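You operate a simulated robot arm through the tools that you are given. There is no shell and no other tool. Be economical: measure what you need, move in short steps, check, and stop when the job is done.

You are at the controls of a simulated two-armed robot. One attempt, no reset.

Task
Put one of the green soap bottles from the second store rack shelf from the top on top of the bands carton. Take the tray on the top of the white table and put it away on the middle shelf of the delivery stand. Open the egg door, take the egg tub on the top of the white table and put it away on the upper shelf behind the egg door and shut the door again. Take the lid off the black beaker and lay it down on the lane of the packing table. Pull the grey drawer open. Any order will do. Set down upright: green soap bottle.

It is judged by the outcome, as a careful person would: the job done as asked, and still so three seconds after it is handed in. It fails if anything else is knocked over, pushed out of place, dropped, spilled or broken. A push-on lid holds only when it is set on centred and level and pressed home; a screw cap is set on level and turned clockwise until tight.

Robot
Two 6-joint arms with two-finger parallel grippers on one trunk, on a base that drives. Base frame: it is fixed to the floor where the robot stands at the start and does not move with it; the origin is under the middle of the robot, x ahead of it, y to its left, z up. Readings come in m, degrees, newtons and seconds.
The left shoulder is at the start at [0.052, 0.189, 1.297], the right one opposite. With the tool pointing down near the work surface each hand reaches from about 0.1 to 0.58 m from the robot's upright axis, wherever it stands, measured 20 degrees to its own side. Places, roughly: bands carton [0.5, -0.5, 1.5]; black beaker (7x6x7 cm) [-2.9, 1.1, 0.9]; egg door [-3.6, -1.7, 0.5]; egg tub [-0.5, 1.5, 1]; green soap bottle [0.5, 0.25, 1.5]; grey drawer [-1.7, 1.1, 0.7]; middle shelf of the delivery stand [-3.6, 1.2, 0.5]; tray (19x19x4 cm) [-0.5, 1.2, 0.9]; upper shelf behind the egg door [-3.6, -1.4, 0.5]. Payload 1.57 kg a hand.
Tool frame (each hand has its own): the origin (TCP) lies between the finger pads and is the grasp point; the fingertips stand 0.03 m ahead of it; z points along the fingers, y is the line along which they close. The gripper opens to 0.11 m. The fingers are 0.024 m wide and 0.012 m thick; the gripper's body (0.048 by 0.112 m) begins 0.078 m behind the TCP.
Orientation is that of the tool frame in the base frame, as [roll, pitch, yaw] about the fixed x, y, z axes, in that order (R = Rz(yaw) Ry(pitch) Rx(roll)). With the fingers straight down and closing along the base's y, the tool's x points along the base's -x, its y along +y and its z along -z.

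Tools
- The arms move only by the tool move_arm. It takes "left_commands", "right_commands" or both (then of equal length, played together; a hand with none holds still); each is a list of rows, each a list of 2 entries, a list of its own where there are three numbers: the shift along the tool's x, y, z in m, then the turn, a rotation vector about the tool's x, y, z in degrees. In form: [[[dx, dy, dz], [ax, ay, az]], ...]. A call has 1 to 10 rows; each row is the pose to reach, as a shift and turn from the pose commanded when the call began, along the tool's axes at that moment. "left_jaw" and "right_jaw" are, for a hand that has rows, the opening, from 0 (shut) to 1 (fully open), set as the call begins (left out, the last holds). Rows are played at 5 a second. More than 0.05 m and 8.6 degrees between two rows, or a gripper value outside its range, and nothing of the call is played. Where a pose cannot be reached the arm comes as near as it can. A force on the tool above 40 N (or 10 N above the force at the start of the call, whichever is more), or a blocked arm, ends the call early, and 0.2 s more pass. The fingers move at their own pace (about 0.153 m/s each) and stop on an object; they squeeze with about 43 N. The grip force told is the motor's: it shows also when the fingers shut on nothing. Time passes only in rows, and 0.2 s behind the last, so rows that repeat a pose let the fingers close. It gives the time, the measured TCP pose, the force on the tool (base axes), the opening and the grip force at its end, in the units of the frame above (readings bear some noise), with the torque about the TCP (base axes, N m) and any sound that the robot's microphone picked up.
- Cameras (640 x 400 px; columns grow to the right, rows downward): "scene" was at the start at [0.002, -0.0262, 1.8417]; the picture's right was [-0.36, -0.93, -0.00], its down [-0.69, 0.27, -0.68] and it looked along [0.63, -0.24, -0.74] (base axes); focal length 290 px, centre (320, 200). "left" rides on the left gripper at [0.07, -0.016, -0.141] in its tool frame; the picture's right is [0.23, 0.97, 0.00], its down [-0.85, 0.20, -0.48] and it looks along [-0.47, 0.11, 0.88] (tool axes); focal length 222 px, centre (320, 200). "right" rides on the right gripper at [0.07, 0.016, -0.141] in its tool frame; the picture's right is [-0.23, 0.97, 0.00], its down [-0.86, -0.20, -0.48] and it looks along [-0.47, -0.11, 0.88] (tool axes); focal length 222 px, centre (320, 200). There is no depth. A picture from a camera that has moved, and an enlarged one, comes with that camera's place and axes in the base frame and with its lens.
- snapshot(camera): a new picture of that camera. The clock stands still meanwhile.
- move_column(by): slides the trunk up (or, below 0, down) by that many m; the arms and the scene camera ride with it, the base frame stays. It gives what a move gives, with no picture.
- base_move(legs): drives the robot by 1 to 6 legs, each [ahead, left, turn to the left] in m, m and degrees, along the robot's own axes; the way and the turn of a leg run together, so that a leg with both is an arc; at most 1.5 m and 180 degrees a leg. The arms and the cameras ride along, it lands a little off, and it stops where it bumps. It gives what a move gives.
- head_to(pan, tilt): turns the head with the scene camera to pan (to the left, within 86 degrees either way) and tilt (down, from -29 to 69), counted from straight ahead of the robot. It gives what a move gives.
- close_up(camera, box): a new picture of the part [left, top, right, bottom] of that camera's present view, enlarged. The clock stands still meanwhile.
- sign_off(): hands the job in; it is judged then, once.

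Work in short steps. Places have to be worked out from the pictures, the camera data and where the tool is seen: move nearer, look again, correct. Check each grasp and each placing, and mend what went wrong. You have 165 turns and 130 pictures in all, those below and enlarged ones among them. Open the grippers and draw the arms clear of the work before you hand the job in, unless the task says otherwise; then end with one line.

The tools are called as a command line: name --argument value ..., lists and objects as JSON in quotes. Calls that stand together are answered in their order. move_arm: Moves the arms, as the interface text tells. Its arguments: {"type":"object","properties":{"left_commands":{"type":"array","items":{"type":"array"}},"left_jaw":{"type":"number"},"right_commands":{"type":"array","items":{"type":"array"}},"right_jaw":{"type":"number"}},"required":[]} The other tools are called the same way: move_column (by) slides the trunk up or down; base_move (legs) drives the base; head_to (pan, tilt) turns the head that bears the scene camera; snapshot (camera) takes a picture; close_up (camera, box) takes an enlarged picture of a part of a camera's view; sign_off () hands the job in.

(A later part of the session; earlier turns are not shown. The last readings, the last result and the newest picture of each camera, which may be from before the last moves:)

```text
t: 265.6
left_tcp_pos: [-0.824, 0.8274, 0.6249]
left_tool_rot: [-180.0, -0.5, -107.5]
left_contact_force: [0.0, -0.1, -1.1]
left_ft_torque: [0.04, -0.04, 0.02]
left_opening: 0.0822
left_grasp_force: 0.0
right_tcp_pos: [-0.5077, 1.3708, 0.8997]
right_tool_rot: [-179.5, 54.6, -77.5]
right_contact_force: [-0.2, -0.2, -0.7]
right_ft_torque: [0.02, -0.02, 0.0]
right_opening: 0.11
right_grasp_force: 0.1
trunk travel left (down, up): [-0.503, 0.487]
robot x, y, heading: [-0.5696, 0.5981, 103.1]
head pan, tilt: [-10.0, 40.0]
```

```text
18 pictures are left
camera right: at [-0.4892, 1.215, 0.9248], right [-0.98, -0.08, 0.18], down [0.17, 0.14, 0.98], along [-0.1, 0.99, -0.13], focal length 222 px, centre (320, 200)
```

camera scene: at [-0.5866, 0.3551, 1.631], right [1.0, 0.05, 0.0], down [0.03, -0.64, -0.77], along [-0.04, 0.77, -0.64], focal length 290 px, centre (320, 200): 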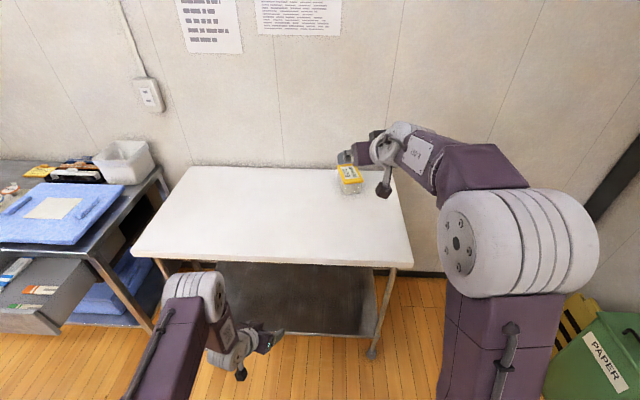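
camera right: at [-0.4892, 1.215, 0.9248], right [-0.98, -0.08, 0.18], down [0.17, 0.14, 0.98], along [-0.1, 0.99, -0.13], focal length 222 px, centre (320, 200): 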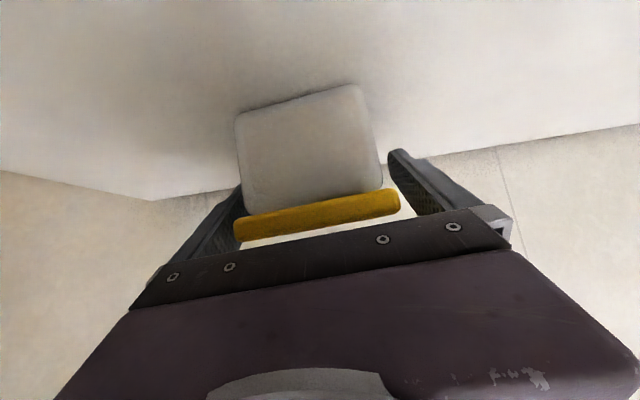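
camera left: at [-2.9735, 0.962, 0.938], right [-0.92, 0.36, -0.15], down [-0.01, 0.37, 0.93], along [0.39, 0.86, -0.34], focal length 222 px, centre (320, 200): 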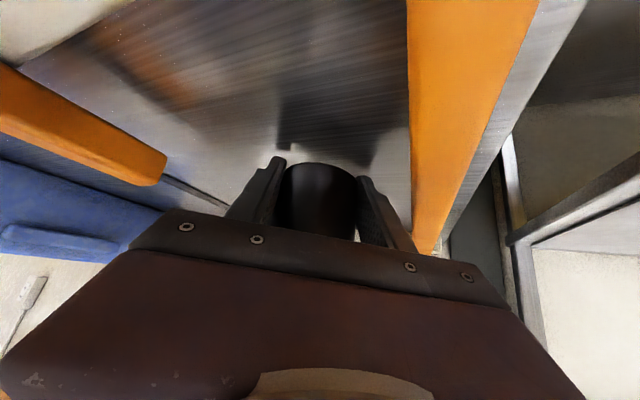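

The fingers straddle the tub. I close and lift slightly with the trunk.

move_arm --right_commands '[[[0, 0, 0], [0, 0, 0]], [[0, 0, 0], [0, 0, 0]], [[0, 0, 0], [0, 0, 0]]]' --right_jaw 0

move_column --by 0.12

snapshot --camera "right"

```text
t: 266.4
left_tcp_pos: [-0.824, 0.8279, 0.6253]
left_tool_rot: [-179.9, -0.4, -107.5]
left_contact_force: [-0.2, -0.1, -0.2]
left_ft_torque: [0.01, 0.0, 0.0]
left_opening: 0.0826
left_grasp_force: 0.1
right_tcp_pos: [-0.5059, 1.3694, 0.9003]
right_tool_rot: [-179.4, 54.6, -77.3]
right_contact_force: [0.9, -0.3, 0.7]
right_ft_torque: [-0.21, -0.2, 0.02]
right_opening: 0.0847
right_grasp_force: 43.0
trunk travel left (down, up): [-0.503, 0.487]
robot x, y, heading: [-0.5694, 0.5954, 103.0]
head pan, tilt: [-10.0, 40.0]
```

```text
t: 267.9
left_tcp_pos: [-0.8239, 0.8286, 0.7444]
left_tool_rot: [-179.9, -0.6, -107.5]
left_contact_force: [-0.3, -0.1, -0.3]
left_ft_torque: [0.02, 0.0, 0.04]
left_opening: 0.0827
left_grasp_force: 0.0
right_tcp_pos: [-0.5083, 1.3702, 1.0201]
right_tool_rot: [-179.5, 54.7, -77.3]
right_contact_force: [-0.5, 0.0, -3.1]
right_ft_torque: [-0.08, 0.03, 0.02]
right_opening: 0.0849
right_grasp_force: 42.8
trunk travel left (down, up): [-0.623, 0.367]
robot x, y, heading: [-0.5678, 0.5946, 102.8]
head pan, tilt: [-10.0, 40.0]
```

```text
17 pictures are left
camera right: at [-0.489, 1.2145, 1.045], right [-0.98, -0.08, 0.18], down [0.17, 0.14, 0.98], along [-0.1, 0.99, -0.13], focal length 222 px, centre (320, 200)
```

right: 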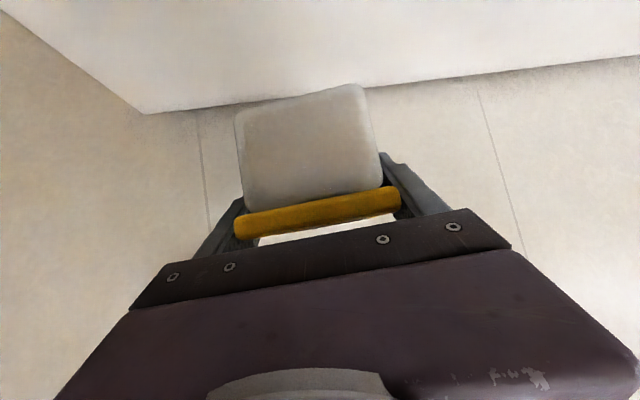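

The tub is held securely with its lid on. I back off, raise it, and turn toward the far side of the room to view the route around the island.

base_move --legs '[[-0.42, 0, 0], [0, 0, 60], [0, 0, 62]]'

move_column --by 0.2

head_to --pan 20 --tilt 22

snapshot --camera "scene"

```text
t: 275.8
left_tcp_pos: [-0.5388, -0.1457, 0.7437]
left_tool_rot: [-179.9, -0.6, 14.9]
left_contact_force: [-0.3, -0.3, -0.4]
left_ft_torque: [0.0, 0.03, 0.04]
left_opening: 0.0826
left_grasp_force: 0.1
right_tcp_pos: [-1.1655, -0.1688, 1.0203]
right_tool_rot: [-179.5, 54.6, 45.0]
right_contact_force: [-0.2, -0.8, -3.4]
right_ft_torque: [0.06, -0.04, -0.03]
right_opening: 0.0846
right_grasp_force: 43.1
trunk travel left (down, up): [-0.623, 0.367]
robot x, y, heading: [-0.4807, 0.1967, -134.6]
head pan, tilt: [-10.0, 40.0]
```

```text
t: 278.0
left_tcp_pos: [-0.5384, -0.1454, 0.9435]
left_tool_rot: [180.0, -0.5, 14.9]
left_contact_force: [0.8, 0.0, -0.1]
left_ft_torque: [0.0, 0.04, 0.0]
left_opening: 0.0827
left_grasp_force: 0.1
right_tcp_pos: [-1.1668, -0.1691, 1.22]
right_tool_rot: [-179.4, 54.5, 45.1]
right_contact_force: [1.0, -0.1, -2.6]
right_ft_torque: [0.06, -0.05, -0.01]
right_opening: 0.0846
right_grasp_force: 43.4
trunk travel left (down, up): [-0.823, 0.167]
robot x, y, heading: [-0.4779, 0.1917, -134.7]
head pan, tilt: [-10.0, 40.0]
```

```text
t: 278.9
left_tcp_pos: [-0.5375, -0.1455, 0.9429]
left_tool_rot: [180.0, -0.5, 14.9]
left_contact_force: [-0.5, -0.4, 0.0]
left_ft_torque: [-0.01, 0.04, -0.03]
left_opening: 0.0825
left_grasp_force: 0.1
right_tcp_pos: [-1.1659, -0.1694, 1.2211]
right_tool_rot: [-179.6, 54.7, 45.1]
right_contact_force: [-1.2, 0.1, -3.2]
right_ft_torque: [0.01, -0.01, -0.03]
right_opening: 0.0845
right_grasp_force: 42.7
trunk travel left (down, up): [-0.823, 0.167]
robot x, y, heading: [-0.4801, 0.1927, -134.6]
head pan, tilt: [20.0, 22.0]
```

```text
16 pictures are left
camera scene: at [-0.4769, 0.1513, 1.779], right [-0.91, 0.42, 0.0], down [0.16, 0.34, -0.93], along [-0.39, -0.84, -0.38], focal length 290 px, centre (320, 200)
```

scene: 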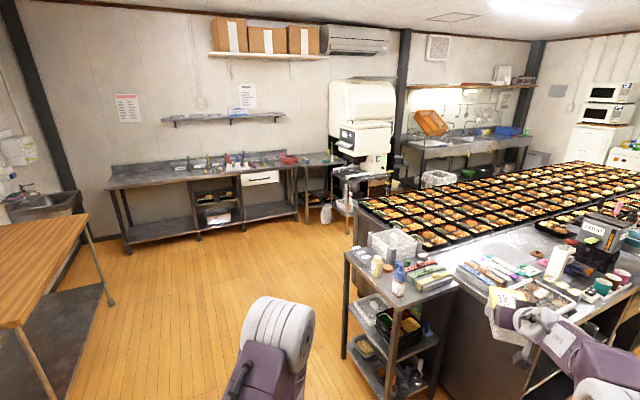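

The island's south-east corner is at about (-1.66, -1.64), and its south face should hold the egg door. I go around its east end and then west along the south aisle.

base_move --legs '[[0, 0, 44.5], [1.2, 0, 0], [1.1, 0, 0], [0, 0, -90]]'

base_move --legs '[[0, 0.2, 0], [1.3, 0, 0], [1.0, 0, 0]]'

head_to --pan -60 --tilt 35

snapshot --camera "scene"

```text
t: 295.9
left_tcp_pos: [-0.7207, -2.2836, 0.9436]
left_tool_rot: [-179.9, -0.5, -28.0]
left_contact_force: [0.4, -0.5, -0.2]
left_ft_torque: [-0.02, 0.02, 0.0]
left_opening: 0.0823
left_grasp_force: 0.0
right_tcp_pos: [-1.1953, -1.8738, 1.2195]
right_tool_rot: [-179.5, 54.6, 2.2]
right_contact_force: [0.5, -0.7, -2.4]
right_ft_torque: [0.02, -0.07, -0.01]
right_opening: 0.0848
right_grasp_force: 42.8
trunk travel left (down, up): [-0.823, 0.167]
robot x, y, heading: [-0.444, -2.0781, -177.6]
head pan, tilt: [20.0, 22.0]
```

```text
t: 308.2
left_tcp_pos: [-2.9734, -2.5534, 0.9449]
left_tool_rot: [179.9, -0.4, -28.8]
left_contact_force: [-0.3, 0.0, 0.5]
left_ft_torque: [0.0, -0.01, 0.02]
left_opening: 0.0825
left_grasp_force: 0.1
right_tcp_pos: [-3.4426, -2.1385, 1.22]
right_tool_rot: [-179.5, 54.5, 1.4]
right_contact_force: [0.3, 0.2, -4.1]
right_ft_torque: [0.01, -0.03, 0.0]
right_opening: 0.0849
right_grasp_force: 43.2
trunk travel left (down, up): [-0.823, 0.167]
robot x, y, heading: [-2.6924, -2.3511, -178.6]
head pan, tilt: [20.0, 22.0]
```

```text
t: 309.8
left_tcp_pos: [-2.974, -2.5545, 0.9435]
left_tool_rot: [-179.9, -0.5, -28.7]
left_contact_force: [0.6, -0.6, -1.0]
left_ft_torque: [0.01, -0.02, 0.0]
left_opening: 0.0823
left_grasp_force: 0.1
right_tcp_pos: [-3.4451, -2.1381, 1.2193]
right_tool_rot: [-179.4, 54.7, 1.5]
right_contact_force: [-0.9, -0.2, -3.4]
right_ft_torque: [0.03, -0.06, -0.02]
right_opening: 0.0851
right_grasp_force: 43.1
trunk travel left (down, up): [-0.823, 0.167]
robot x, y, heading: [-2.6937, -2.351, -178.4]
head pan, tilt: [-60.0, 35.0]
```

```text
15 pictures are left
camera scene: at [-2.6842, -2.274, 1.7585], right [0.85, 0.52, 0.0], down [0.3, -0.49, -0.82], along [-0.43, 0.7, -0.57], focal length 290 px, centre (320, 200)
```

scene: 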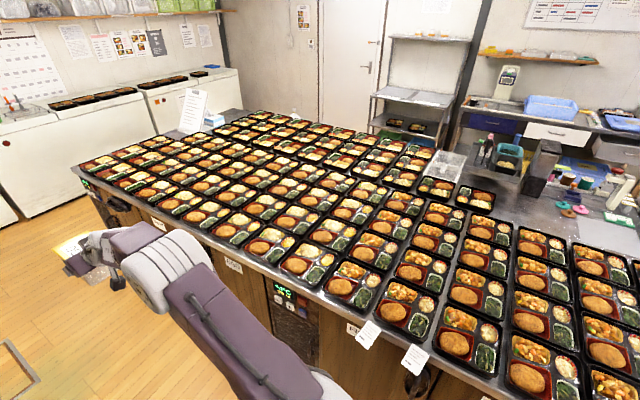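

The island's south face holds labelled doors. I move in front of x about -3.5, turn to face it, lower the trunk and look for the egg door.

base_move --legs '[[0.8, 0.35, 0], [0, 0, -45], [0, 0, -46.5]]'

head_to --pan 0 --tilt 38

snapshot --camera "scene"

```text
t: 312.1
left_tcp_pos: [-3.1942, -2.686, 0.9448]
left_tool_rot: [180.0, -0.2, -21.6]
left_contact_force: [1.0, -0.6, -0.4]
left_ft_torque: [0.03, 0.02, 0.0]
left_opening: 0.0827
left_grasp_force: 0.0
right_tcp_pos: [-3.7119, -2.3322, 1.2202]
right_tool_rot: [-179.6, 54.6, 8.6]
right_contact_force: [0.3, 0.3, -2.8]
right_ft_torque: [0.01, -0.06, -0.05]
right_opening: 0.0848
right_grasp_force: 42.7
trunk travel left (down, up): [-0.823, 0.167]
robot x, y, heading: [-2.9507, -2.451, -171.2]
head pan, tilt: [-60.0, 35.0]
stopped in leg 1: the robot was blocked; the commanded pose is now the measured one
```

```text
t: 313.4
left_tcp_pos: [-3.1991, -2.6876, 0.9434]
left_tool_rot: [-179.9, -0.5, -21.6]
left_contact_force: [0.4, -0.1, -0.2]
left_ft_torque: [0.02, 0.02, -0.05]
left_opening: 0.0826
left_grasp_force: 0.2
right_tcp_pos: [-3.7167, -2.3322, 1.2184]
right_tool_rot: [-179.5, 54.4, 8.5]
right_contact_force: [0.2, -0.4, -2.7]
right_ft_torque: [0.01, -0.13, -0.01]
right_opening: 0.0849
right_grasp_force: 43.1
trunk travel left (down, up): [-0.823, 0.167]
robot x, y, heading: [-2.9423, -2.4491, -171.2]
head pan, tilt: [0.0, 38.0]
```

```text
14 pictures are left
camera scene: at [-2.9762, -2.4548, 1.7539], right [-0.15, 0.99, 0.0], down [0.61, 0.09, -0.79], along [-0.78, -0.12, -0.62], focal length 290 px, centre (320, 200)
```

scene: 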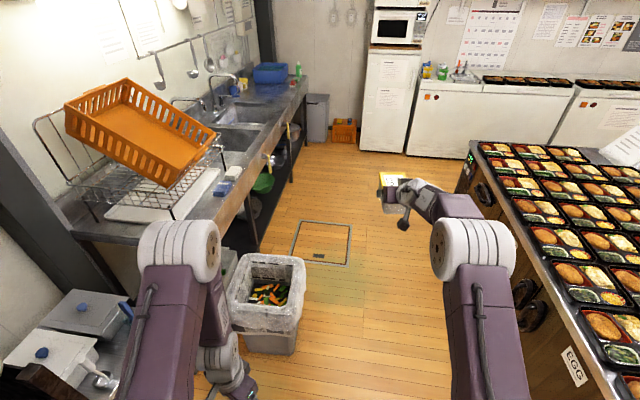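

The EGG label is near (-3.53, -1.66) with its pull at about (-3.76, -1.66, 0.6), so the hinge is on the right. Something on the left stopped the base, so I move toward the island, turn to face it, and strafe over.

base_move --legs '[[0, -0.1, 0], [0, 0, -49], [0, 0, -49.5], [0, 0.6, 0]]'

head_to --pan 3 --tilt 58

snapshot --camera "scene"

```text
t: 322.0
left_tcp_pos: [-3.7733, -2.0772, 0.9448]
left_tool_rot: [-179.9, -0.5, -119.5]
left_contact_force: [-0.5, 0.1, 0.3]
left_ft_torque: [-0.01, 0.0, 0.02]
left_opening: 0.0826
left_grasp_force: 0.0
right_tcp_pos: [-3.3504, -1.6123, 1.2185]
right_tool_rot: [-179.6, 54.5, -89.4]
right_contact_force: [0.0, -0.6, -3.8]
right_ft_torque: [-0.07, 0.03, 0.0]
right_opening: 0.0848
right_grasp_force: 42.8
trunk travel left (down, up): [-0.823, 0.167]
robot x, y, heading: [-3.5727, -2.3572, 90.8]
head pan, tilt: [0.0, 38.0]
```

```text
t: 322.8
left_tcp_pos: [-3.7745, -2.0778, 0.9438]
left_tool_rot: [-180.0, -0.5, -119.5]
left_contact_force: [0.0, -1.1, 0.8]
left_ft_torque: [0.01, 0.01, 0.02]
left_opening: 0.0827
left_grasp_force: 0.1
right_tcp_pos: [-3.3527, -1.6133, 1.2192]
right_tool_rot: [-179.5, 54.6, -89.4]
right_contact_force: [0.3, -0.3, -2.9]
right_ft_torque: [-0.08, 0.03, -0.01]
right_opening: 0.085
right_grasp_force: 42.9
trunk travel left (down, up): [-0.823, 0.167]
robot x, y, heading: [-3.575, -2.3612, 90.8]
head pan, tilt: [3.0, 58.0]
```

```text
13 pictures are left
camera scene: at [-3.5785, -2.3477, 1.7266], right [1.0, 0.07, 0.0], down [0.06, -0.85, -0.53], along [-0.04, 0.53, -0.85], focal length 290 px, centre (320, 200)
```

scene: 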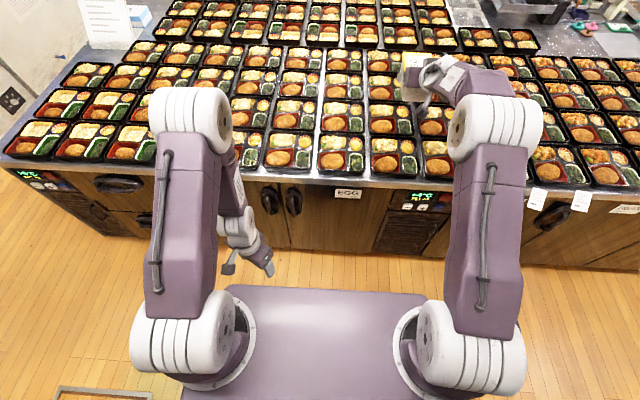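

The egg door spans x about -3.75 to -3.35, with a vertical pull at x about -3.733, z 0.63–0.83, and its hinge on the right. I straighten the left hand and tilt it 60° toward the pull.

move_arm --left_commands '[[[0, 0, 0], [0, 0, -7.5]], [[0, 0, 0], [0, 0, -15]], [[0, 0, 0], [0, 0, -22.5]], [[0, 0, 0], [0, 0, -30]]]' --left_jaw 0.7

move_arm --left_commands '[[[-0.024, -0.005, 0.017], [0, -7.5, 0]], [[-0.047, -0.01, 0.035], [0, -15, 0]], [[-0.07, -0.015, 0.052], [0, -22.5, 0]], [[-0.094, -0.02, 0.07], [0, -30, 0]], [[-0.118, -0.025, 0.087], [0, -37.5, 0]], [[-0.141, -0.03, 0.104], [0, -45, 0]], [[-0.165, -0.035, 0.122], [0, -52.5, 0]], [[-0.188, -0.04, 0.139], [0, -60, 0]]]'

snapshot --camera "left"

```text
t: 323.8
left_tcp_pos: [-3.7733, -2.0779, 0.9439]
left_tool_rot: [179.8, -0.4, -89.4]
left_contact_force: [0.8, 0.0, 0.4]
left_ft_torque: [-0.02, 0.01, -0.02]
left_opening: 0.0771
left_grasp_force: 0.0
right_tcp_pos: [-3.3517, -1.613, 1.2197]
right_tool_rot: [-179.6, 54.5, -89.3]
right_contact_force: [1.2, -0.5, -3.4]
right_ft_torque: [-0.08, -0.03, 0.01]
right_opening: 0.0848
right_grasp_force: 42.8
trunk travel left (down, up): [-0.823, 0.167]
robot x, y, heading: [-3.5722, -2.3565, 90.7]
head pan, tilt: [3.0, 58.0]
```

```text
t: 325.6
left_tcp_pos: [-3.723, -1.7976, 0.7684]
left_tool_rot: [179.7, 59.5, -89.8]
left_contact_force: [0.0, -0.3, -0.1]
left_ft_torque: [0.01, -0.02, 0.0]
left_opening: 0.0772
left_grasp_force: 0.0
left hand out of reach, approached as far as the arm can: row 4, 5, 6, 7, 8
right_tcp_pos: [-3.3524, -1.6125, 1.2201]
right_tool_rot: [-179.5, 54.5, -89.4]
right_contact_force: [-0.1, -0.9, -3.1]
right_ft_torque: [-0.08, -0.01, -0.03]
right_opening: 0.0847
right_grasp_force: 43.4
trunk travel left (down, up): [-0.823, 0.167]
robot x, y, heading: [-3.5751, -2.359, 90.8]
head pan, tilt: [3.0, 58.0]
```

```text
12 pictures are left
camera left: at [-3.7061, -1.9546, 0.7804], right [-0.97, -0.12, -0.19], down [-0.2, 0.02, 0.98], along [-0.12, 0.99, -0.04], focal length 222 px, centre (320, 200)
```

left: 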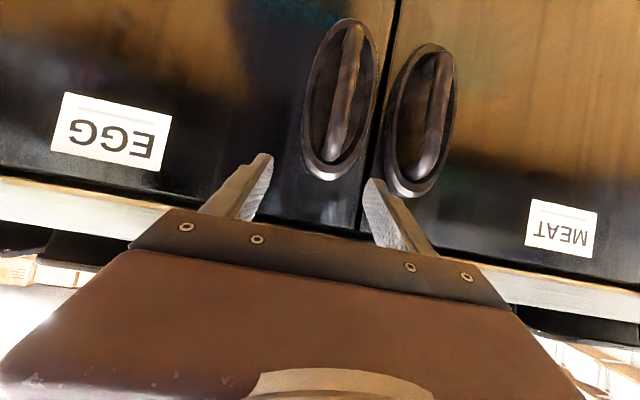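

The EGG pull is clear: its bar is at about (-3.744, -1.69), z 0.57–0.71. I narrow the jaw, align, and move in on the bar.

move_arm --left_commands '[[[0.02, 0.01, 0.0], [0, 0, 0]], [[0.043, 0.021, 0.02], [0, 0, 0]], [[0.043, 0.021, 0.05], [0, 0, 0]], [[0.043, 0.021, 0.08], [0, 0, 0]], [[0.043, 0.021, 0.105], [0, 0, 0]], [[0.043, 0.021, 0.125], [0, 0, 0]]]' --left_jaw 0.5

move_arm --left_commands '[[[0, 0, 0], [0, 0, 0]], [[0, 0, 0], [0, 0, 0]], [[0, 0, 0], [0, 0, 0]]]' --left_jaw 0

snapshot --camera "left"

```text
t: 327.0
left_tcp_pos: [-3.7424, -1.7839, 0.7263]
left_tool_rot: [179.6, 59.4, -89.7]
left_contact_force: [0.2, -0.6, 0.7]
left_ft_torque: [0.0, -0.01, -0.01]
left_opening: 0.0551
left_grasp_force: 0.0
left hand out of reach, approached as far as the arm can: row 3, 4, 5, 6
right_tcp_pos: [-3.3514, -1.6128, 1.2185]
right_tool_rot: [-179.5, 54.5, -89.5]
right_contact_force: [0.5, -0.3, -3.6]
right_ft_torque: [-0.08, 0.04, 0.02]
right_opening: 0.0848
right_grasp_force: 43.2
trunk travel left (down, up): [-0.823, 0.167]
robot x, y, heading: [-3.5727, -2.356, 90.7]
head pan, tilt: [3.0, 58.0]
```

```text
t: 327.8
left_tcp_pos: [-3.7417, -1.7831, 0.727]
left_tool_rot: [179.7, 59.6, -89.9]
left_contact_force: [-0.8, 1.1, -0.2]
left_ft_torque: [0.02, -0.03, -0.02]
left_opening: 0.0002
left_grasp_force: 21.7
right_tcp_pos: [-3.3517, -1.6133, 1.2196]
right_tool_rot: [-179.5, 54.5, -89.5]
right_contact_force: [-0.5, -0.8, -2.7]
right_ft_torque: [-0.05, -0.01, 0.04]
right_opening: 0.0852
right_grasp_force: 42.7
trunk travel left (down, up): [-0.823, 0.167]
robot x, y, heading: [-3.5724, -2.3596, 91.3]
head pan, tilt: [3.0, 58.0]
```

```text
11 pictures are left
camera left: at [-3.7236, -1.9402, 0.7382], right [-0.97, -0.12, -0.19], down [-0.2, 0.02, 0.98], along [-0.12, 0.99, -0.04], focal length 222 px, centre (320, 200)
```

left: 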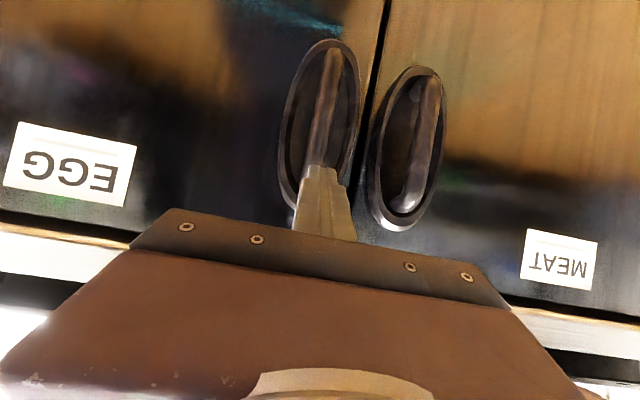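

The arm is at its limit, so I open the jaw and use the trunk (down 6.5 cm) and base (forward 8 cm) to reach the bar. Then I close.

move_arm --left_commands '[[[0, 0, 0], [0, 0, 0]], [[0, 0, 0], [0, 0, 0]]]' --left_jaw 0.5

move_column --by -0.065

base_move --legs '[[0.078, 0, 0]]'

move_arm --left_commands '[[[0, 0, 0], [0, 0, 0]], [[0, 0, 0], [0, 0, 0]], [[0, 0, 0], [0, 0, 0]]]' --left_jaw 0

```text
t: 328.4
left_tcp_pos: [-3.7411, -1.7842, 0.7263]
left_tool_rot: [179.6, 59.5, -89.8]
left_contact_force: [0.0, -0.1, 0.1]
left_ft_torque: [-0.01, -0.03, 0.01]
left_opening: 0.0547
left_grasp_force: 0.1
right_tcp_pos: [-3.3515, -1.6136, 1.2203]
right_tool_rot: [-179.4, 54.4, -89.4]
right_contact_force: [-0.5, 0.9, -2.3]
right_ft_torque: [-0.06, -0.02, 0.0]
right_opening: 0.085
right_grasp_force: 43.1
trunk travel left (down, up): [-0.823, 0.167]
robot x, y, heading: [-3.575, -2.358, 91.1]
head pan, tilt: [3.0, 58.0]
```

```text
t: 329.5
left_tcp_pos: [-3.7406, -1.7839, 0.6617]
left_tool_rot: [179.6, 59.6, -89.8]
left_contact_force: [0.6, -0.9, 0.3]
left_ft_torque: [0.0, -0.01, 0.0]
left_opening: 0.055
left_grasp_force: 0.0
right_tcp_pos: [-3.3522, -1.6142, 1.1537]
right_tool_rot: [-179.4, 54.5, -89.4]
right_contact_force: [-0.2, -0.3, -3.9]
right_ft_torque: [-0.06, -0.01, 0.0]
right_opening: 0.0848
right_grasp_force: 43.0
trunk travel left (down, up): [-0.758, 0.232]
robot x, y, heading: [-3.5727, -2.3548, 91.0]
head pan, tilt: [3.0, 58.0]
```

```text
t: 330.6
left_tcp_pos: [-3.7419, -1.7278, 0.6509]
left_tool_rot: [179.4, 58.0, -90.4]
left_contact_force: [0.9, -5.1, 3.2]
left_ft_torque: [0.08, -0.03, -0.18]
left_opening: 0.0547
left_grasp_force: 0.1
right_tcp_pos: [-3.352, -1.5478, 1.1525]
right_tool_rot: [-179.6, 54.1, -89.4]
right_contact_force: [0.6, -0.1, -3.9]
right_ft_torque: [-0.05, 0.0, 0.0]
right_opening: 0.0848
right_grasp_force: 43.2
trunk travel left (down, up): [-0.758, 0.232]
robot x, y, heading: [-3.5771, -2.2919, 90.8]
head pan, tilt: [3.0, 58.0]
stopped in leg 1: the force on the tool passed its limit at 191 N (the readings are from after the stop); the commanded pose is now the measured one
```

```text
t: 331.5
left_tcp_pos: [-3.7365, -1.7285, 0.6513]
left_tool_rot: [179.4, 58.1, -91.1]
left_contact_force: [15.1, -3.4, 3.1]
left_ft_torque: [-0.19, -0.39, 0.87]
left_opening: 0.02
left_grasp_force: 33.7
right_tcp_pos: [-3.3511, -1.5476, 1.1519]
right_tool_rot: [-179.6, 54.2, -89.6]
right_contact_force: [0.1, 0.8, -2.5]
right_ft_torque: [-0.08, -0.01, -0.01]
right_opening: 0.0849
right_grasp_force: 42.4
trunk travel left (down, up): [-0.758, 0.232]
robot x, y, heading: [-3.5742, -2.2894, 90.9]
head pan, tilt: [3.0, 58.0]
stopped in row 3 (left hand): the force on the tool passed its limit at 41 N (the readings are from after the stop); the commanded pose is now the measured one
```

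The pull is gripped (20 mm). I swing the door open by driving the handle along its arc about the right-hand hinge.

base_move --legs '[[-0.067, -0.006, 0], [-0.066, -0.018, 0], [-0.091, -0.046, 0]]'

snapshot --camera "scene"

```text
t: 332.5
left_tcp_pos: [-3.7259, -1.7877, 0.6505]
left_tool_rot: [179.2, 58.1, -91.5]
left_contact_force: [3.0, 0.0, -12.6]
left_ft_torque: [-0.24, -0.71, 0.19]
left_opening: 0.0202
left_grasp_force: 33.7
right_tcp_pos: [-3.3427, -1.6075, 1.1516]
right_tool_rot: [-179.8, 54.1, -89.7]
right_contact_force: [0.1, -0.2, -2.1]
right_ft_torque: [-0.02, 0.01, -0.01]
right_opening: 0.0846
right_grasp_force: 43.3
trunk travel left (down, up): [-0.758, 0.232]
robot x, y, heading: [-3.5666, -2.3501, 90.4]
head pan, tilt: [3.0, 58.0]
stopped in leg 1: the force on the tool passed its limit at 48 N (the readings are from after the stop); the commanded pose is now the measured one
```

```text
10 pictures are left
camera scene: at [-3.5708, -2.3414, 1.661], right [1.0, 0.06, 0.0], down [0.05, -0.85, -0.53], along [-0.03, 0.53, -0.85], focal length 290 px, centre (320, 200)
```

scene: 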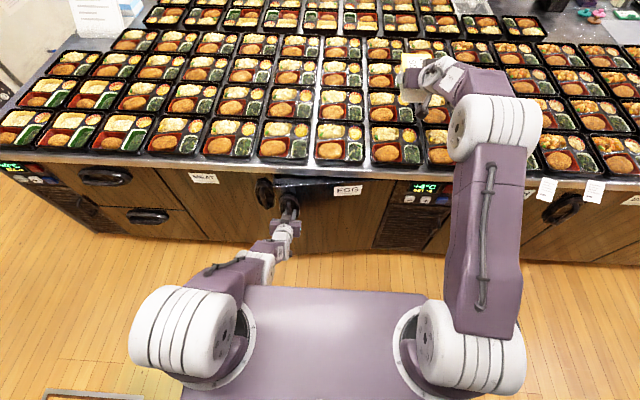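

The door is opening. I continue along the arc in smaller legs.

base_move --legs '[[-0.04, -0.009, 0], [-0.04, -0.014, 0], [-0.04, -0.018, 0], [-0.04, -0.022, 0]]'

base_move --legs '[[-0.035, -0.025, 0], [-0.035, -0.03, 0], [-0.03, -0.033, 0], [-0.03, -0.038, 0]]'

```text
t: 334.0
left_tcp_pos: [-3.6994, -1.8644, 0.6521]
left_tool_rot: [179.2, 58.3, -92.1]
left_contact_force: [-3.6, -1.7, -14.2]
left_ft_torque: [0.57, -0.85, 0.2]
left_opening: 0.02
left_grasp_force: 33.8
right_tcp_pos: [-3.3191, -1.6879, 1.1496]
right_tool_rot: [-179.9, 54.1, -89.9]
right_contact_force: [0.6, -0.7, -3.2]
right_ft_torque: [-0.05, 0.03, 0.03]
right_opening: 0.0847
right_grasp_force: 43.3
trunk travel left (down, up): [-0.758, 0.232]
robot x, y, heading: [-3.5416, -2.4298, 90.6]
head pan, tilt: [3.0, 58.0]
stopped in leg 2: the force on the tool passed its limit at 45 N (the readings are from after the stop); the commanded pose is now the measured one
```

```text
t: 335.2
left_tcp_pos: [-3.6791, -1.9031, 0.6524]
left_tool_rot: [179.5, 58.4, -91.1]
left_contact_force: [-8.3, -5.9, 16.4]
left_ft_torque: [-0.89, -0.47, -0.51]
left_opening: 0.0199
left_grasp_force: 33.4
right_tcp_pos: [-3.2951, -1.7257, 1.1507]
right_tool_rot: [-179.8, 54.0, -89.7]
right_contact_force: [0.4, 0.7, -3.2]
right_ft_torque: [-0.09, -0.02, 0.01]
right_opening: 0.0846
right_grasp_force: 42.6
trunk travel left (down, up): [-0.758, 0.232]
robot x, y, heading: [-3.5181, -2.4663, 90.8]
head pan, tilt: [3.0, 58.0]
stopped in leg 2: the force on the tool passed its limit at 46 N (the readings are from after the stop); the commanded pose is now the measured one
```

The door is about 36° open (hinge near x -3.44). I release the pull, step the left hand back and around to the inner side, then push the door wide open by strafing right.

move_arm --left_commands '[[[0, 0, 0], [0, 0, 0]], [[0, 0, 0], [0, 0, 0]]]' --left_jaw 0.6

base_move --legs '[[-0.12, 0, 0], [0, 0.17, 0]]'

move_arm --left_commands '[[[0, 0, 0], [0, 0, 0]], [[0, 0, 0], [0, 0, 0]], [[0, 0, 0], [0, 0, 0]]]' --left_jaw 0

base_move --legs '[[0.2, 0, 0]]'

snapshot --camera "scene"

```text
t: 335.8
left_tcp_pos: [-3.6782, -1.9029, 0.6498]
left_tool_rot: [179.5, 58.0, -91.2]
left_contact_force: [0.2, 0.2, -0.2]
left_ft_torque: [0.04, 0.02, 0.0]
left_opening: 0.0661
left_grasp_force: 0.0
right_tcp_pos: [-3.295, -1.7236, 1.1516]
right_tool_rot: [-179.7, 54.0, -89.8]
right_contact_force: [0.1, 0.1, -3.3]
right_ft_torque: [-0.05, 0.04, -0.01]
right_opening: 0.0847
right_grasp_force: 42.9
trunk travel left (down, up): [-0.758, 0.232]
robot x, y, heading: [-3.5202, -2.4634, 90.6]
head pan, tilt: [3.0, 58.0]
```

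```text
t: 336.7
left_tcp_pos: [-3.6764, -1.9308, 0.65]
left_tool_rot: [179.4, 58.1, -91.3]
left_contact_force: [0.5, 0.5, -0.9]
left_ft_torque: [-0.03, -0.04, -0.01]
left_opening: 0.0657
left_grasp_force: 0.0
right_tcp_pos: [-3.2937, -1.7514, 1.1477]
right_tool_rot: [-179.9, 53.8, -89.8]
right_contact_force: [0.6, 0.5, -3.0]
right_ft_torque: [-0.09, -0.02, 0.02]
right_opening: 0.0849
right_grasp_force: 42.9
trunk travel left (down, up): [-0.758, 0.232]
robot x, y, heading: [-3.5197, -2.4936, 90.8]
head pan, tilt: [3.0, 58.0]
stopped in leg 1: the robot was blocked; the commanded pose is now the measured one
```

```text
t: 337.5
left_tcp_pos: [-3.678, -1.9311, 0.6511]
left_tool_rot: [179.6, 58.2, -91.2]
left_contact_force: [-0.5, -0.9, -0.4]
left_ft_torque: [-0.01, -0.05, 0.02]
left_opening: 0.0
left_grasp_force: 21.7
right_tcp_pos: [-3.2951, -1.7535, 1.1498]
right_tool_rot: [-179.9, 54.0, -89.7]
right_contact_force: [0.0, -1.0, -3.2]
right_ft_torque: [-0.08, 0.0, -0.02]
right_opening: 0.0847
right_grasp_force: 42.9
trunk travel left (down, up): [-0.758, 0.232]
robot x, y, heading: [-3.5191, -2.4929, 90.9]
head pan, tilt: [3.0, 58.0]
```

```text
t: 339.1
left_tcp_pos: [-3.682, -1.7344, 0.6514]
left_tool_rot: [179.6, 58.1, -91.1]
left_contact_force: [-0.6, -0.2, 0.6]
left_ft_torque: [0.0, 0.0, 0.0]
left_opening: 0.0003
left_grasp_force: 21.1
right_tcp_pos: [-3.3005, -1.5533, 1.1495]
right_tool_rot: [-179.9, 53.9, -89.4]
right_contact_force: [0.1, -0.1, -2.7]
right_ft_torque: [-0.05, -0.04, -0.01]
right_opening: 0.0846
right_grasp_force: 43.0
trunk travel left (down, up): [-0.758, 0.232]
robot x, y, heading: [-3.5203, -2.29, 91.0]
head pan, tilt: [3.0, 58.0]
```

```text
9 pictures are left
camera scene: at [-3.5249, -2.286, 1.6616], right [1.0, 0.07, 0.0], down [0.06, -0.85, -0.53], along [-0.04, 0.53, -0.85], focal length 290 px, centre (320, 200)
```

scene: 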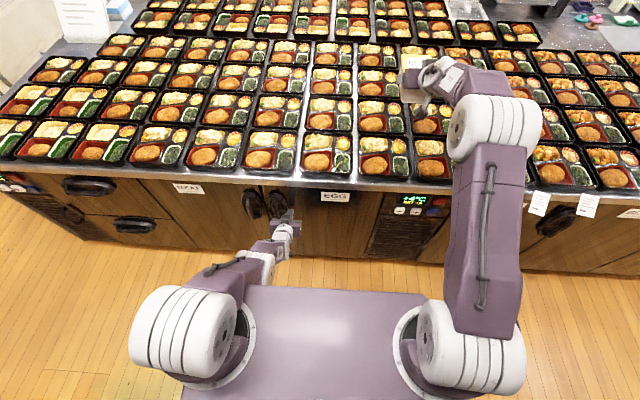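

The base was blocked behind (limit y about -2.49), so the hand never went around and the door was pushed shut again; no harm. I re-grip the pull and repeat, this time strafing out after a shorter retreat.

base_move --legs '[[-0.05, 0.06, 0]]'

move_arm --left_commands '[[[0, 0, 0], [0, 0, 0]], [[0, 0, 0], [0, 0, 0]]]' --left_jaw 0.5

base_move --legs '[[0.054, 0, 0]]'

move_arm --left_commands '[[[0, 0, 0], [0, 0, 0]], [[0, 0, 0], [0, 0, 0]], [[0, 0, 0], [0, 0, 0]]]' --left_jaw 0

base_move --legs '[[-0.06, -0.007, 0]]'

base_move --legs '[[-0.04, -0.012, 0], [-0.04, -0.016, 0]]'

base_move --legs '[[-0.03, -0.016, 0], [-0.028, -0.02, 0]]'

```text
t: 340.1
left_tcp_pos: [-3.7172, -1.7686, 0.6514]
left_tool_rot: [179.0, 58.1, -92.8]
left_contact_force: [14.4, 6.7, -10.4]
left_ft_torque: [-0.28, -0.18, -0.54]
left_opening: 0.0001
left_grasp_force: 21.4
right_tcp_pos: [-3.3442, -1.5915, 1.1499]
right_tool_rot: [-179.7, 53.8, -89.4]
right_contact_force: [-0.8, -1.1, -1.8]
right_ft_torque: [-0.08, -0.08, -0.1]
right_opening: 0.0849
right_grasp_force: 42.9
trunk travel left (down, up): [-0.758, 0.232]
robot x, y, heading: [-3.563, -2.3312, 90.9]
head pan, tilt: [3.0, 58.0]
stopped in leg 1: the force on the tool passed its limit at 66 N (the readings are from after the stop); the commanded pose is now the measured one
```

```text
t: 340.5
left_tcp_pos: [-3.7024, -1.7666, 0.651]
left_tool_rot: [177.4, 57.8, -95.5]
left_contact_force: [29.7, -2.0, -5.1]
left_ft_torque: [-0.18, -0.34, -0.93]
left_opening: 0.0291
left_grasp_force: 0.1
right_tcp_pos: [-3.3291, -1.5889, 1.1437]
right_tool_rot: [179.5, 53.5, -90.5]
right_contact_force: [-0.4, 0.0, -3.1]
right_ft_torque: [-0.06, 0.04, 0.0]
right_opening: 0.0846
right_grasp_force: 42.9
trunk travel left (down, up): [-0.758, 0.232]
robot x, y, heading: [-3.5603, -2.3315, 90.6]
head pan, tilt: [3.0, 58.0]
stopped in row 1 (left hand): the force on the tool passed its limit at 47 N (the readings are from after the stop); the commanded pose is now the measured one
```

```text
t: 341.2
left_tcp_pos: [-3.6996, -1.7669, 0.6504]
left_tool_rot: [177.6, 57.9, -96.2]
left_contact_force: [21.1, -15.9, 11.3]
left_ft_torque: [0.28, 0.12, -0.32]
left_opening: 0.0345
left_grasp_force: 0.0
right_tcp_pos: [-3.3348, -1.5886, 1.1471]
right_tool_rot: [179.7, 53.5, -90.3]
right_contact_force: [0.0, 0.5, -2.6]
right_ft_torque: [-0.07, -0.01, 0.02]
right_opening: 0.0848
right_grasp_force: 43.1
trunk travel left (down, up): [-0.758, 0.232]
robot x, y, heading: [-3.5629, -2.3234, 90.5]
head pan, tilt: [3.0, 58.0]
stopped in leg 1: the force on the tool passed its limit at 56 N (the readings are from after the stop); the commanded pose is now the measured one
```

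```text
t: 342.0
left_tcp_pos: [-3.7039, -1.7645, 0.6472]
left_tool_rot: [178.1, 57.6, -95.2]
left_contact_force: [-0.4, 0.6, -1.3]
left_ft_torque: [-0.01, 0.01, 0.0]
left_opening: 0.0003
left_grasp_force: 21.1
right_tcp_pos: [-3.3371, -1.5833, 1.1455]
right_tool_rot: [-179.9, 53.4, -90.0]
right_contact_force: [0.4, -0.5, -3.5]
right_ft_torque: [-0.07, 0.0, 0.01]
right_opening: 0.0847
right_grasp_force: 42.9
trunk travel left (down, up): [-0.758, 0.232]
robot x, y, heading: [-3.5601, -2.3246, 90.4]
head pan, tilt: [3.0, 58.0]
```

```text
t: 343.0
left_tcp_pos: [-3.6977, -1.8229, 0.6473]
left_tool_rot: [178.1, 57.5, -95.2]
left_contact_force: [0.3, 1.0, 1.0]
left_ft_torque: [-0.01, -0.02, -0.01]
left_opening: 0.0
left_grasp_force: 21.5
right_tcp_pos: [-3.3288, -1.6415, 1.143]
right_tool_rot: [-180.0, 53.3, -90.1]
right_contact_force: [-0.3, -0.5, -2.6]
right_ft_torque: [-0.06, -0.04, 0.01]
right_opening: 0.0847
right_grasp_force: 43.0
trunk travel left (down, up): [-0.758, 0.232]
robot x, y, heading: [-3.5526, -2.3871, 90.5]
head pan, tilt: [3.0, 58.0]
```

```text
t: 344.3
left_tcp_pos: [-3.668, -1.8977, 0.6441]
left_tool_rot: [178.2, 57.4, -95.0]
left_contact_force: [0.5, -0.1, -0.9]
left_ft_torque: [0.03, -0.01, 0.01]
left_opening: 0.0
left_grasp_force: 21.4
right_tcp_pos: [-3.3022, -1.7153, 1.1414]
right_tool_rot: [-179.9, 53.1, -90.0]
right_contact_force: [0.3, 0.2, -4.0]
right_ft_torque: [-0.07, -0.02, -0.03]
right_opening: 0.0847
right_grasp_force: 43.0
trunk travel left (down, up): [-0.758, 0.232]
robot x, y, heading: [-3.5219, -2.459, 90.4]
head pan, tilt: [3.0, 58.0]
```

```text
t: 345.6
left_tcp_pos: [-3.6468, -1.9384, 0.6484]
left_tool_rot: [178.0, 57.7, -95.2]
left_contact_force: [-0.9, -0.8, 0.0]
left_ft_torque: [-0.01, 0.02, -0.01]
left_opening: 0.0
left_grasp_force: 21.6
right_tcp_pos: [-3.2795, -1.7596, 1.143]
right_tool_rot: [179.9, 53.1, -90.0]
right_contact_force: [0.6, 0.2, -2.4]
right_ft_torque: [-0.08, 0.01, -0.02]
right_opening: 0.0847
right_grasp_force: 43.1
trunk travel left (down, up): [-0.758, 0.232]
robot x, y, heading: [-3.502, -2.5018, 90.3]
head pan, tilt: [3.0, 58.0]
stopped in leg 2: the robot was blocked; the commanded pose is now the measured one
```

That attempt missed the bar. I'll go one step at a time: strafe to line up with x -3.742, open the jaw, approach, and look.

base_move --legs '[[0.03, 0.097, 0]]'

move_arm --left_commands '[[[0, 0, 0], [0, 0, 2]], [[0, 0, 0], [0, 0, 5]]]' --left_jaw 0.5

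base_move --legs '[[0.11, 0, 0]]'

snapshot --camera "left"

```text
t: 346.7
left_tcp_pos: [-3.7419, -1.9108, 0.6489]
left_tool_rot: [178.1, 57.6, -95.2]
left_contact_force: [0.6, -0.2, 0.3]
left_ft_torque: [0.0, 0.02, 0.04]
left_opening: 0.0002
left_grasp_force: 21.3
right_tcp_pos: [-3.3743, -1.7301, 1.1447]
right_tool_rot: [179.9, 53.3, -90.0]
right_contact_force: [0.2, -0.8, -2.6]
right_ft_torque: [-0.07, 0.02, 0.01]
right_opening: 0.0847
right_grasp_force: 42.4
trunk travel left (down, up): [-0.758, 0.232]
robot x, y, heading: [-3.5968, -2.47, 90.5]
head pan, tilt: [3.0, 58.0]
```

```text
t: 347.3
left_tcp_pos: [-3.742, -1.9105, 0.6494]
left_tool_rot: [170.2, 57.3, -104.5]
left_contact_force: [-0.3, -0.1, -0.6]
left_ft_torque: [-0.01, 0.0, 0.0]
left_opening: 0.0549
left_grasp_force: 0.0
right_tcp_pos: [-3.3752, -1.731, 1.1444]
right_tool_rot: [179.9, 53.3, -89.9]
right_contact_force: [0.0, -0.4, -3.2]
right_ft_torque: [-0.06, -0.01, -0.02]
right_opening: 0.085
right_grasp_force: 43.0
trunk travel left (down, up): [-0.758, 0.232]
robot x, y, heading: [-3.5995, -2.4742, 90.6]
head pan, tilt: [3.0, 58.0]
```

```text
t: 348.5
left_tcp_pos: [-3.7418, -1.8002, 0.649]
left_tool_rot: [170.2, 57.2, -104.4]
left_contact_force: [-0.7, -0.6, 0.7]
left_ft_torque: [-0.02, -0.06, -0.01]
left_opening: 0.0548
left_grasp_force: 0.0
right_tcp_pos: [-3.3753, -1.6192, 1.1448]
right_tool_rot: [179.9, 53.4, -90.0]
right_contact_force: [0.0, 0.5, -3.3]
right_ft_torque: [-0.05, 0.02, 0.02]
right_opening: 0.0848
right_grasp_force: 42.6
trunk travel left (down, up): [-0.758, 0.232]
robot x, y, heading: [-3.6001, -2.361, 90.5]
head pan, tilt: [3.0, 58.0]
```

```text
8 pictures are left
camera left: at [-3.7412, -1.9574, 0.6651], right [-0.99, -0.01, -0.1], down [-0.1, 0.07, 0.99], along [-0.01, 1.0, -0.07], focal length 222 px, centre (320, 200)
```

left: 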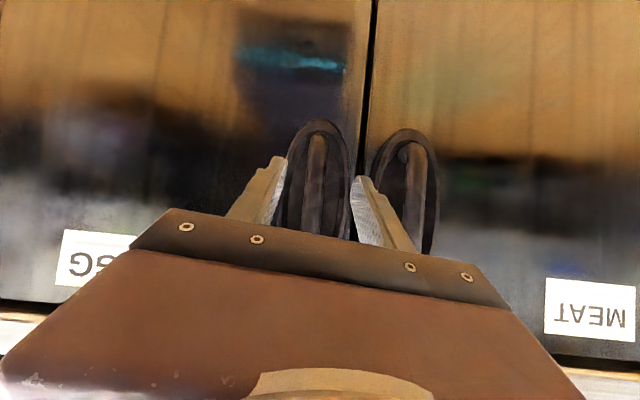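

The bar is centred between the fingers and the door is shut. I go forward 6.5 cm and close.

base_move --legs '[[0.065, 0, 0]]'

move_arm --left_commands '[[[0, 0, 0], [0, 0, 0]], [[0, 0, 0], [0, 0, 0]], [[0, 0, 0], [0, 0, 0]]]' --left_jaw 0

```text
t: 349.6
left_tcp_pos: [-3.7437, -1.7354, 0.6472]
left_tool_rot: [170.1, 57.3, -104.3]
left_contact_force: [-0.1, 0.2, 0.0]
left_ft_torque: [0.01, 0.0, -0.01]
left_opening: 0.055
left_grasp_force: 0.1
right_tcp_pos: [-3.3778, -1.5511, 1.139]
right_tool_rot: [179.7, 52.9, -90.0]
right_contact_force: [-0.2, 0.2, -3.9]
right_ft_torque: [-0.05, 0.02, 0.0]
right_opening: 0.085
right_grasp_force: 42.8
trunk travel left (down, up): [-0.758, 0.232]
robot x, y, heading: [-3.5991, -2.2921, 90.7]
head pan, tilt: [3.0, 58.0]
stopped in leg 1: the force on the tool passed its limit at 153 N (the readings are from after the stop); the commanded pose is now the measured one
```

```text
t: 350.3
left_tcp_pos: [-3.7371, -1.7367, 0.6483]
left_tool_rot: [170.4, 57.2, -105.3]
left_contact_force: [20.9, 2.6, -2.4]
left_ft_torque: [-0.35, -0.96, 0.11]
left_opening: 0.0221
left_grasp_force: 35.7
right_tcp_pos: [-3.3754, -1.5552, 1.142]
right_tool_rot: [179.8, 52.9, -90.2]
right_contact_force: [-0.9, -0.9, -2.0]
right_ft_torque: [-0.04, -0.04, -0.04]
right_opening: 0.0848
right_grasp_force: 42.7
trunk travel left (down, up): [-0.758, 0.232]
robot x, y, heading: [-3.5976, -2.2949, 90.4]
head pan, tilt: [3.0, 58.0]
stopped in row 3 (left hand): the force on the tool passed its limit at 43 N (the readings are from after the stop); the commanded pose is now the measured one
```

The pull is gripped. This time I swing the door while turning the base left, which keeps the hand square to the door and the base clear of the obstacle behind.

base_move --legs '[[-0.0675, -0.125, 11.6]]'

```text
t: 351.6
left_tcp_pos: [-3.7157, -1.83, 0.6479]
left_tool_rot: [170.2, 57.1, -93.6]
left_contact_force: [5.0, 3.3, -4.8]
left_ft_torque: [1.29, -1.09, 0.14]
left_opening: 0.0222
left_grasp_force: 35.1
right_tcp_pos: [-3.3915, -1.5805, 1.1423]
right_tool_rot: [179.7, 53.1, -78.9]
right_contact_force: [0.2, -0.3, -3.4]
right_ft_torque: [-0.04, 0.02, 0.02]
right_opening: 0.0848
right_grasp_force: 42.6
trunk travel left (down, up): [-0.758, 0.232]
robot x, y, heading: [-3.4707, -2.3487, 101.5]
head pan, tilt: [3.0, 58.0]
```

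That worked smoothly. I continue with the next two legs.

base_move --legs '[[-0.071, -0.137, 12]]'

base_move --legs '[[-0.067, -0.152, 12]]'

```text
t: 353.0
left_tcp_pos: [-3.6687, -1.9198, 0.6469]
left_tool_rot: [170.7, 57.3, -81.1]
left_contact_force: [-24.1, -16.3, -1.0]
left_ft_torque: [1.45, -0.75, 0.3]
left_opening: 0.0222
left_grasp_force: 35.4
right_tcp_pos: [-3.4062, -1.6103, 1.1443]
right_tool_rot: [179.9, 53.1, -66.8]
right_contact_force: [-0.1, 0.5, -3.6]
right_ft_torque: [-0.06, -0.01, -0.01]
right_opening: 0.0849
right_grasp_force: 42.9
trunk travel left (down, up): [-0.758, 0.232]
robot x, y, heading: [-3.3165, -2.3771, 113.6]
head pan, tilt: [3.0, 58.0]
```

```text
t: 354.3
left_tcp_pos: [-3.6228, -1.9763, 0.6467]
left_tool_rot: [170.8, 57.3, -70.8]
left_contact_force: [-17.1, -17.0, -9.8]
left_ft_torque: [1.5, -0.57, 0.37]
left_opening: 0.022
left_grasp_force: 35.5
right_tcp_pos: [-3.4054, -1.6253, 1.1396]
right_tool_rot: [179.6, 53.0, -58.1]
right_contact_force: [0.9, 0.7, -2.9]
right_ft_torque: [-0.05, 0.05, 0.04]
right_opening: 0.0847
right_grasp_force: 42.8
trunk travel left (down, up): [-0.758, 0.232]
robot x, y, heading: [-3.2045, -2.3671, 122.6]
head pan, tilt: [3.0, 58.0]
stopped in leg 1: the force on the tool passed its limit at 43 N (the readings are from after the stop); the commanded pose is now the measured one
```

The door pushes the hand outward, so the true radius is slightly larger. I adjust the next waypoints and continue.

base_move --legs '[[-0.059, -0.106, 8.4]]'

base_move --legs '[[-0.051, -0.125, 9]]'

snapshot --camera "scene"

```text
t: 355.3
left_tcp_pos: [-3.5895, -2.0062, 0.6469]
left_tool_rot: [171.0, 57.4, -65.6]
left_contact_force: [-13.8, -16.8, -17.2]
left_ft_torque: [1.41, -0.49, 0.39]
left_opening: 0.0221
left_grasp_force: 35.5
right_tcp_pos: [-3.3998, -1.6384, 1.1405]
right_tool_rot: [179.4, 52.8, -53.4]
right_contact_force: [1.4, 0.6, -3.8]
right_ft_torque: [-0.07, -0.02, 0.06]
right_opening: 0.085
right_grasp_force: 42.4
trunk travel left (down, up): [-0.758, 0.232]
robot x, y, heading: [-3.1364, -2.3635, 127.4]
head pan, tilt: [3.0, 58.0]
stopped in leg 1: the force on the tool passed its limit at 48 N (the readings are from after the stop); the commanded pose is now the measured one
```

```text
t: 356.3
left_tcp_pos: [-3.5679, -2.0218, 0.6487]
left_tool_rot: [171.3, 57.7, -61.4]
left_contact_force: [-17.2, -25.6, -18.2]
left_ft_torque: [1.44, -0.39, 0.38]
left_opening: 0.0223
left_grasp_force: 34.6
right_tcp_pos: [-3.3986, -1.6425, 1.1376]
right_tool_rot: [179.3, 52.5, -50.0]
right_contact_force: [1.7, -0.9, -2.8]
right_ft_torque: [-0.07, 0.02, 0.06]
right_opening: 0.0849
right_grasp_force: 43.7
trunk travel left (down, up): [-0.758, 0.232]
robot x, y, heading: [-3.0892, -2.3525, 130.8]
head pan, tilt: [3.0, 58.0]
stopped in leg 1: the force on the tool passed its limit at 50 N (the readings are from after the stop); the commanded pose is now the measured one
```

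```text
7 pictures are left
camera scene: at [-3.0991, -2.3425, 1.6615], right [0.72, 0.69, 0.0], down [0.59, -0.61, -0.53], along [-0.37, 0.38, -0.85], focal length 290 px, centre (320, 200)
```

scene: 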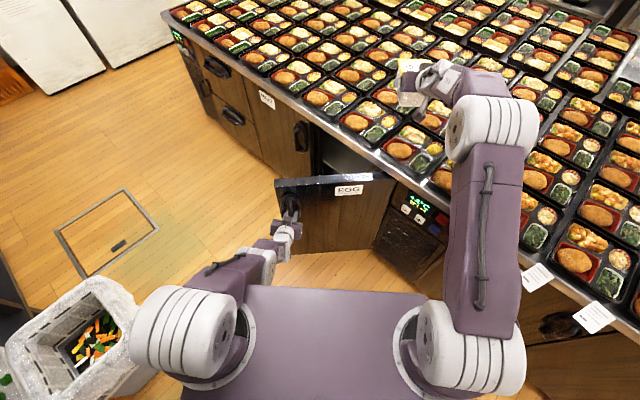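

From this view the hinge is at about (-3.33, -1.735) and the door about 50° open. With the corrected arc I continue to about 80°.

base_move --legs '[[-0.065, -0.126, 11.2]]'

base_move --legs '[[-0.064, -0.143, 12]]'

```text
t: 357.6
left_tcp_pos: [-3.4908, -2.0646, 0.6489]
left_tool_rot: [171.0, 57.9, -51.7]
left_contact_force: [5.5, 12.1, -35.1]
left_ft_torque: [1.08, -0.37, 0.04]
left_opening: 0.0222
left_grasp_force: 34.3
right_tcp_pos: [-3.398, -1.6663, 1.1366]
right_tool_rot: [179.4, 52.5, -38.8]
right_contact_force: [0.3, 0.2, -3.1]
right_ft_torque: [-0.05, -0.06, 0.02]
right_opening: 0.0846
right_grasp_force: 42.7
trunk travel left (down, up): [-0.758, 0.232]
robot x, y, heading: [-2.9558, -2.3029, 141.6]
head pan, tilt: [3.0, 58.0]
```

```text
t: 358.7
left_tcp_pos: [-3.4421, -2.0831, 0.6514]
left_tool_rot: [170.9, 57.8, -46.1]
left_contact_force: [-3.5, -10.2, -21.4]
left_ft_torque: [1.36, -0.05, 0.36]
left_opening: 0.0224
left_grasp_force: 34.8
right_tcp_pos: [-3.3938, -1.6806, 1.1379]
right_tool_rot: [179.3, 52.5, -32.9]
right_contact_force: [0.8, 0.6, -2.6]
right_ft_torque: [-0.02, -0.05, 0.08]
right_opening: 0.085
right_grasp_force: 42.6
trunk travel left (down, up): [-0.758, 0.232]
robot x, y, heading: [-2.8888, -2.2667, 147.8]
head pan, tilt: [3.0, 58.0]
stopped in leg 1: the force on the tool passed its limit at 51 N (the readings are from after the stop); the commanded pose is now the measured one
```

About 72° open. Two more short legs.

base_move --legs '[[-0.032, -0.072, 6]]'

base_move --legs '[[-0.032, -0.073, 6]]'

base_move --legs '[[-0.032, -0.073, 6]]'

```text
t: 359.8
left_tcp_pos: [-3.3977, -2.0917, 0.652]
left_tool_rot: [170.8, 58.2, -40.5]
left_contact_force: [-2.8, -11.5, -29.5]
left_ft_torque: [1.3, 0.0, 0.22]
left_opening: 0.0221
left_grasp_force: 34.8
right_tcp_pos: [-3.3918, -1.6899, 1.1366]
right_tool_rot: [179.6, 52.5, -26.8]
right_contact_force: [-0.2, 0.6, -2.8]
right_ft_torque: [-0.03, -0.07, 0.05]
right_opening: 0.0849
right_grasp_force: 43.4
trunk travel left (down, up): [-0.758, 0.232]
robot x, y, heading: [-2.8265, -2.2196, 154.1]
head pan, tilt: [3.0, 58.0]
```

```text
t: 360.9
left_tcp_pos: [-3.3457, -2.0966, 0.6529]
left_tool_rot: [171.0, 58.3, -34.2]
left_contact_force: [-2.2, -15.6, -15.4]
left_ft_torque: [1.48, 0.44, 0.31]
left_opening: 0.0218
left_grasp_force: 35.3
right_tcp_pos: [-3.3812, -1.6953, 1.1377]
right_tool_rot: [179.7, 52.6, -20.9]
right_contact_force: [0.7, -0.8, -4.0]
right_ft_torque: [-0.06, -0.07, -0.02]
right_opening: 0.0849
right_grasp_force: 43.1
trunk travel left (down, up): [-0.758, 0.232]
robot x, y, heading: [-2.7663, -2.1628, 159.7]
head pan, tilt: [3.0, 58.0]
```

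```text
t: 361.9
left_tcp_pos: [-3.2983, -2.0957, 0.6516]
left_tool_rot: [171.0, 58.2, -28.4]
left_contact_force: [-1.9, 2.2, -10.9]
left_ft_torque: [1.47, 0.61, 0.28]
left_opening: 0.0222
left_grasp_force: 34.6
right_tcp_pos: [-3.3711, -1.6998, 1.1369]
right_tool_rot: [179.4, 52.5, -15.2]
right_contact_force: [-0.5, 0.2, -3.1]
right_ft_torque: [-0.04, -0.07, 0.06]
right_opening: 0.0848
right_grasp_force: 42.8
trunk travel left (down, up): [-0.758, 0.232]
robot x, y, heading: [-2.7174, -2.1043, 165.4]
head pan, tilt: [3.0, 58.0]
```

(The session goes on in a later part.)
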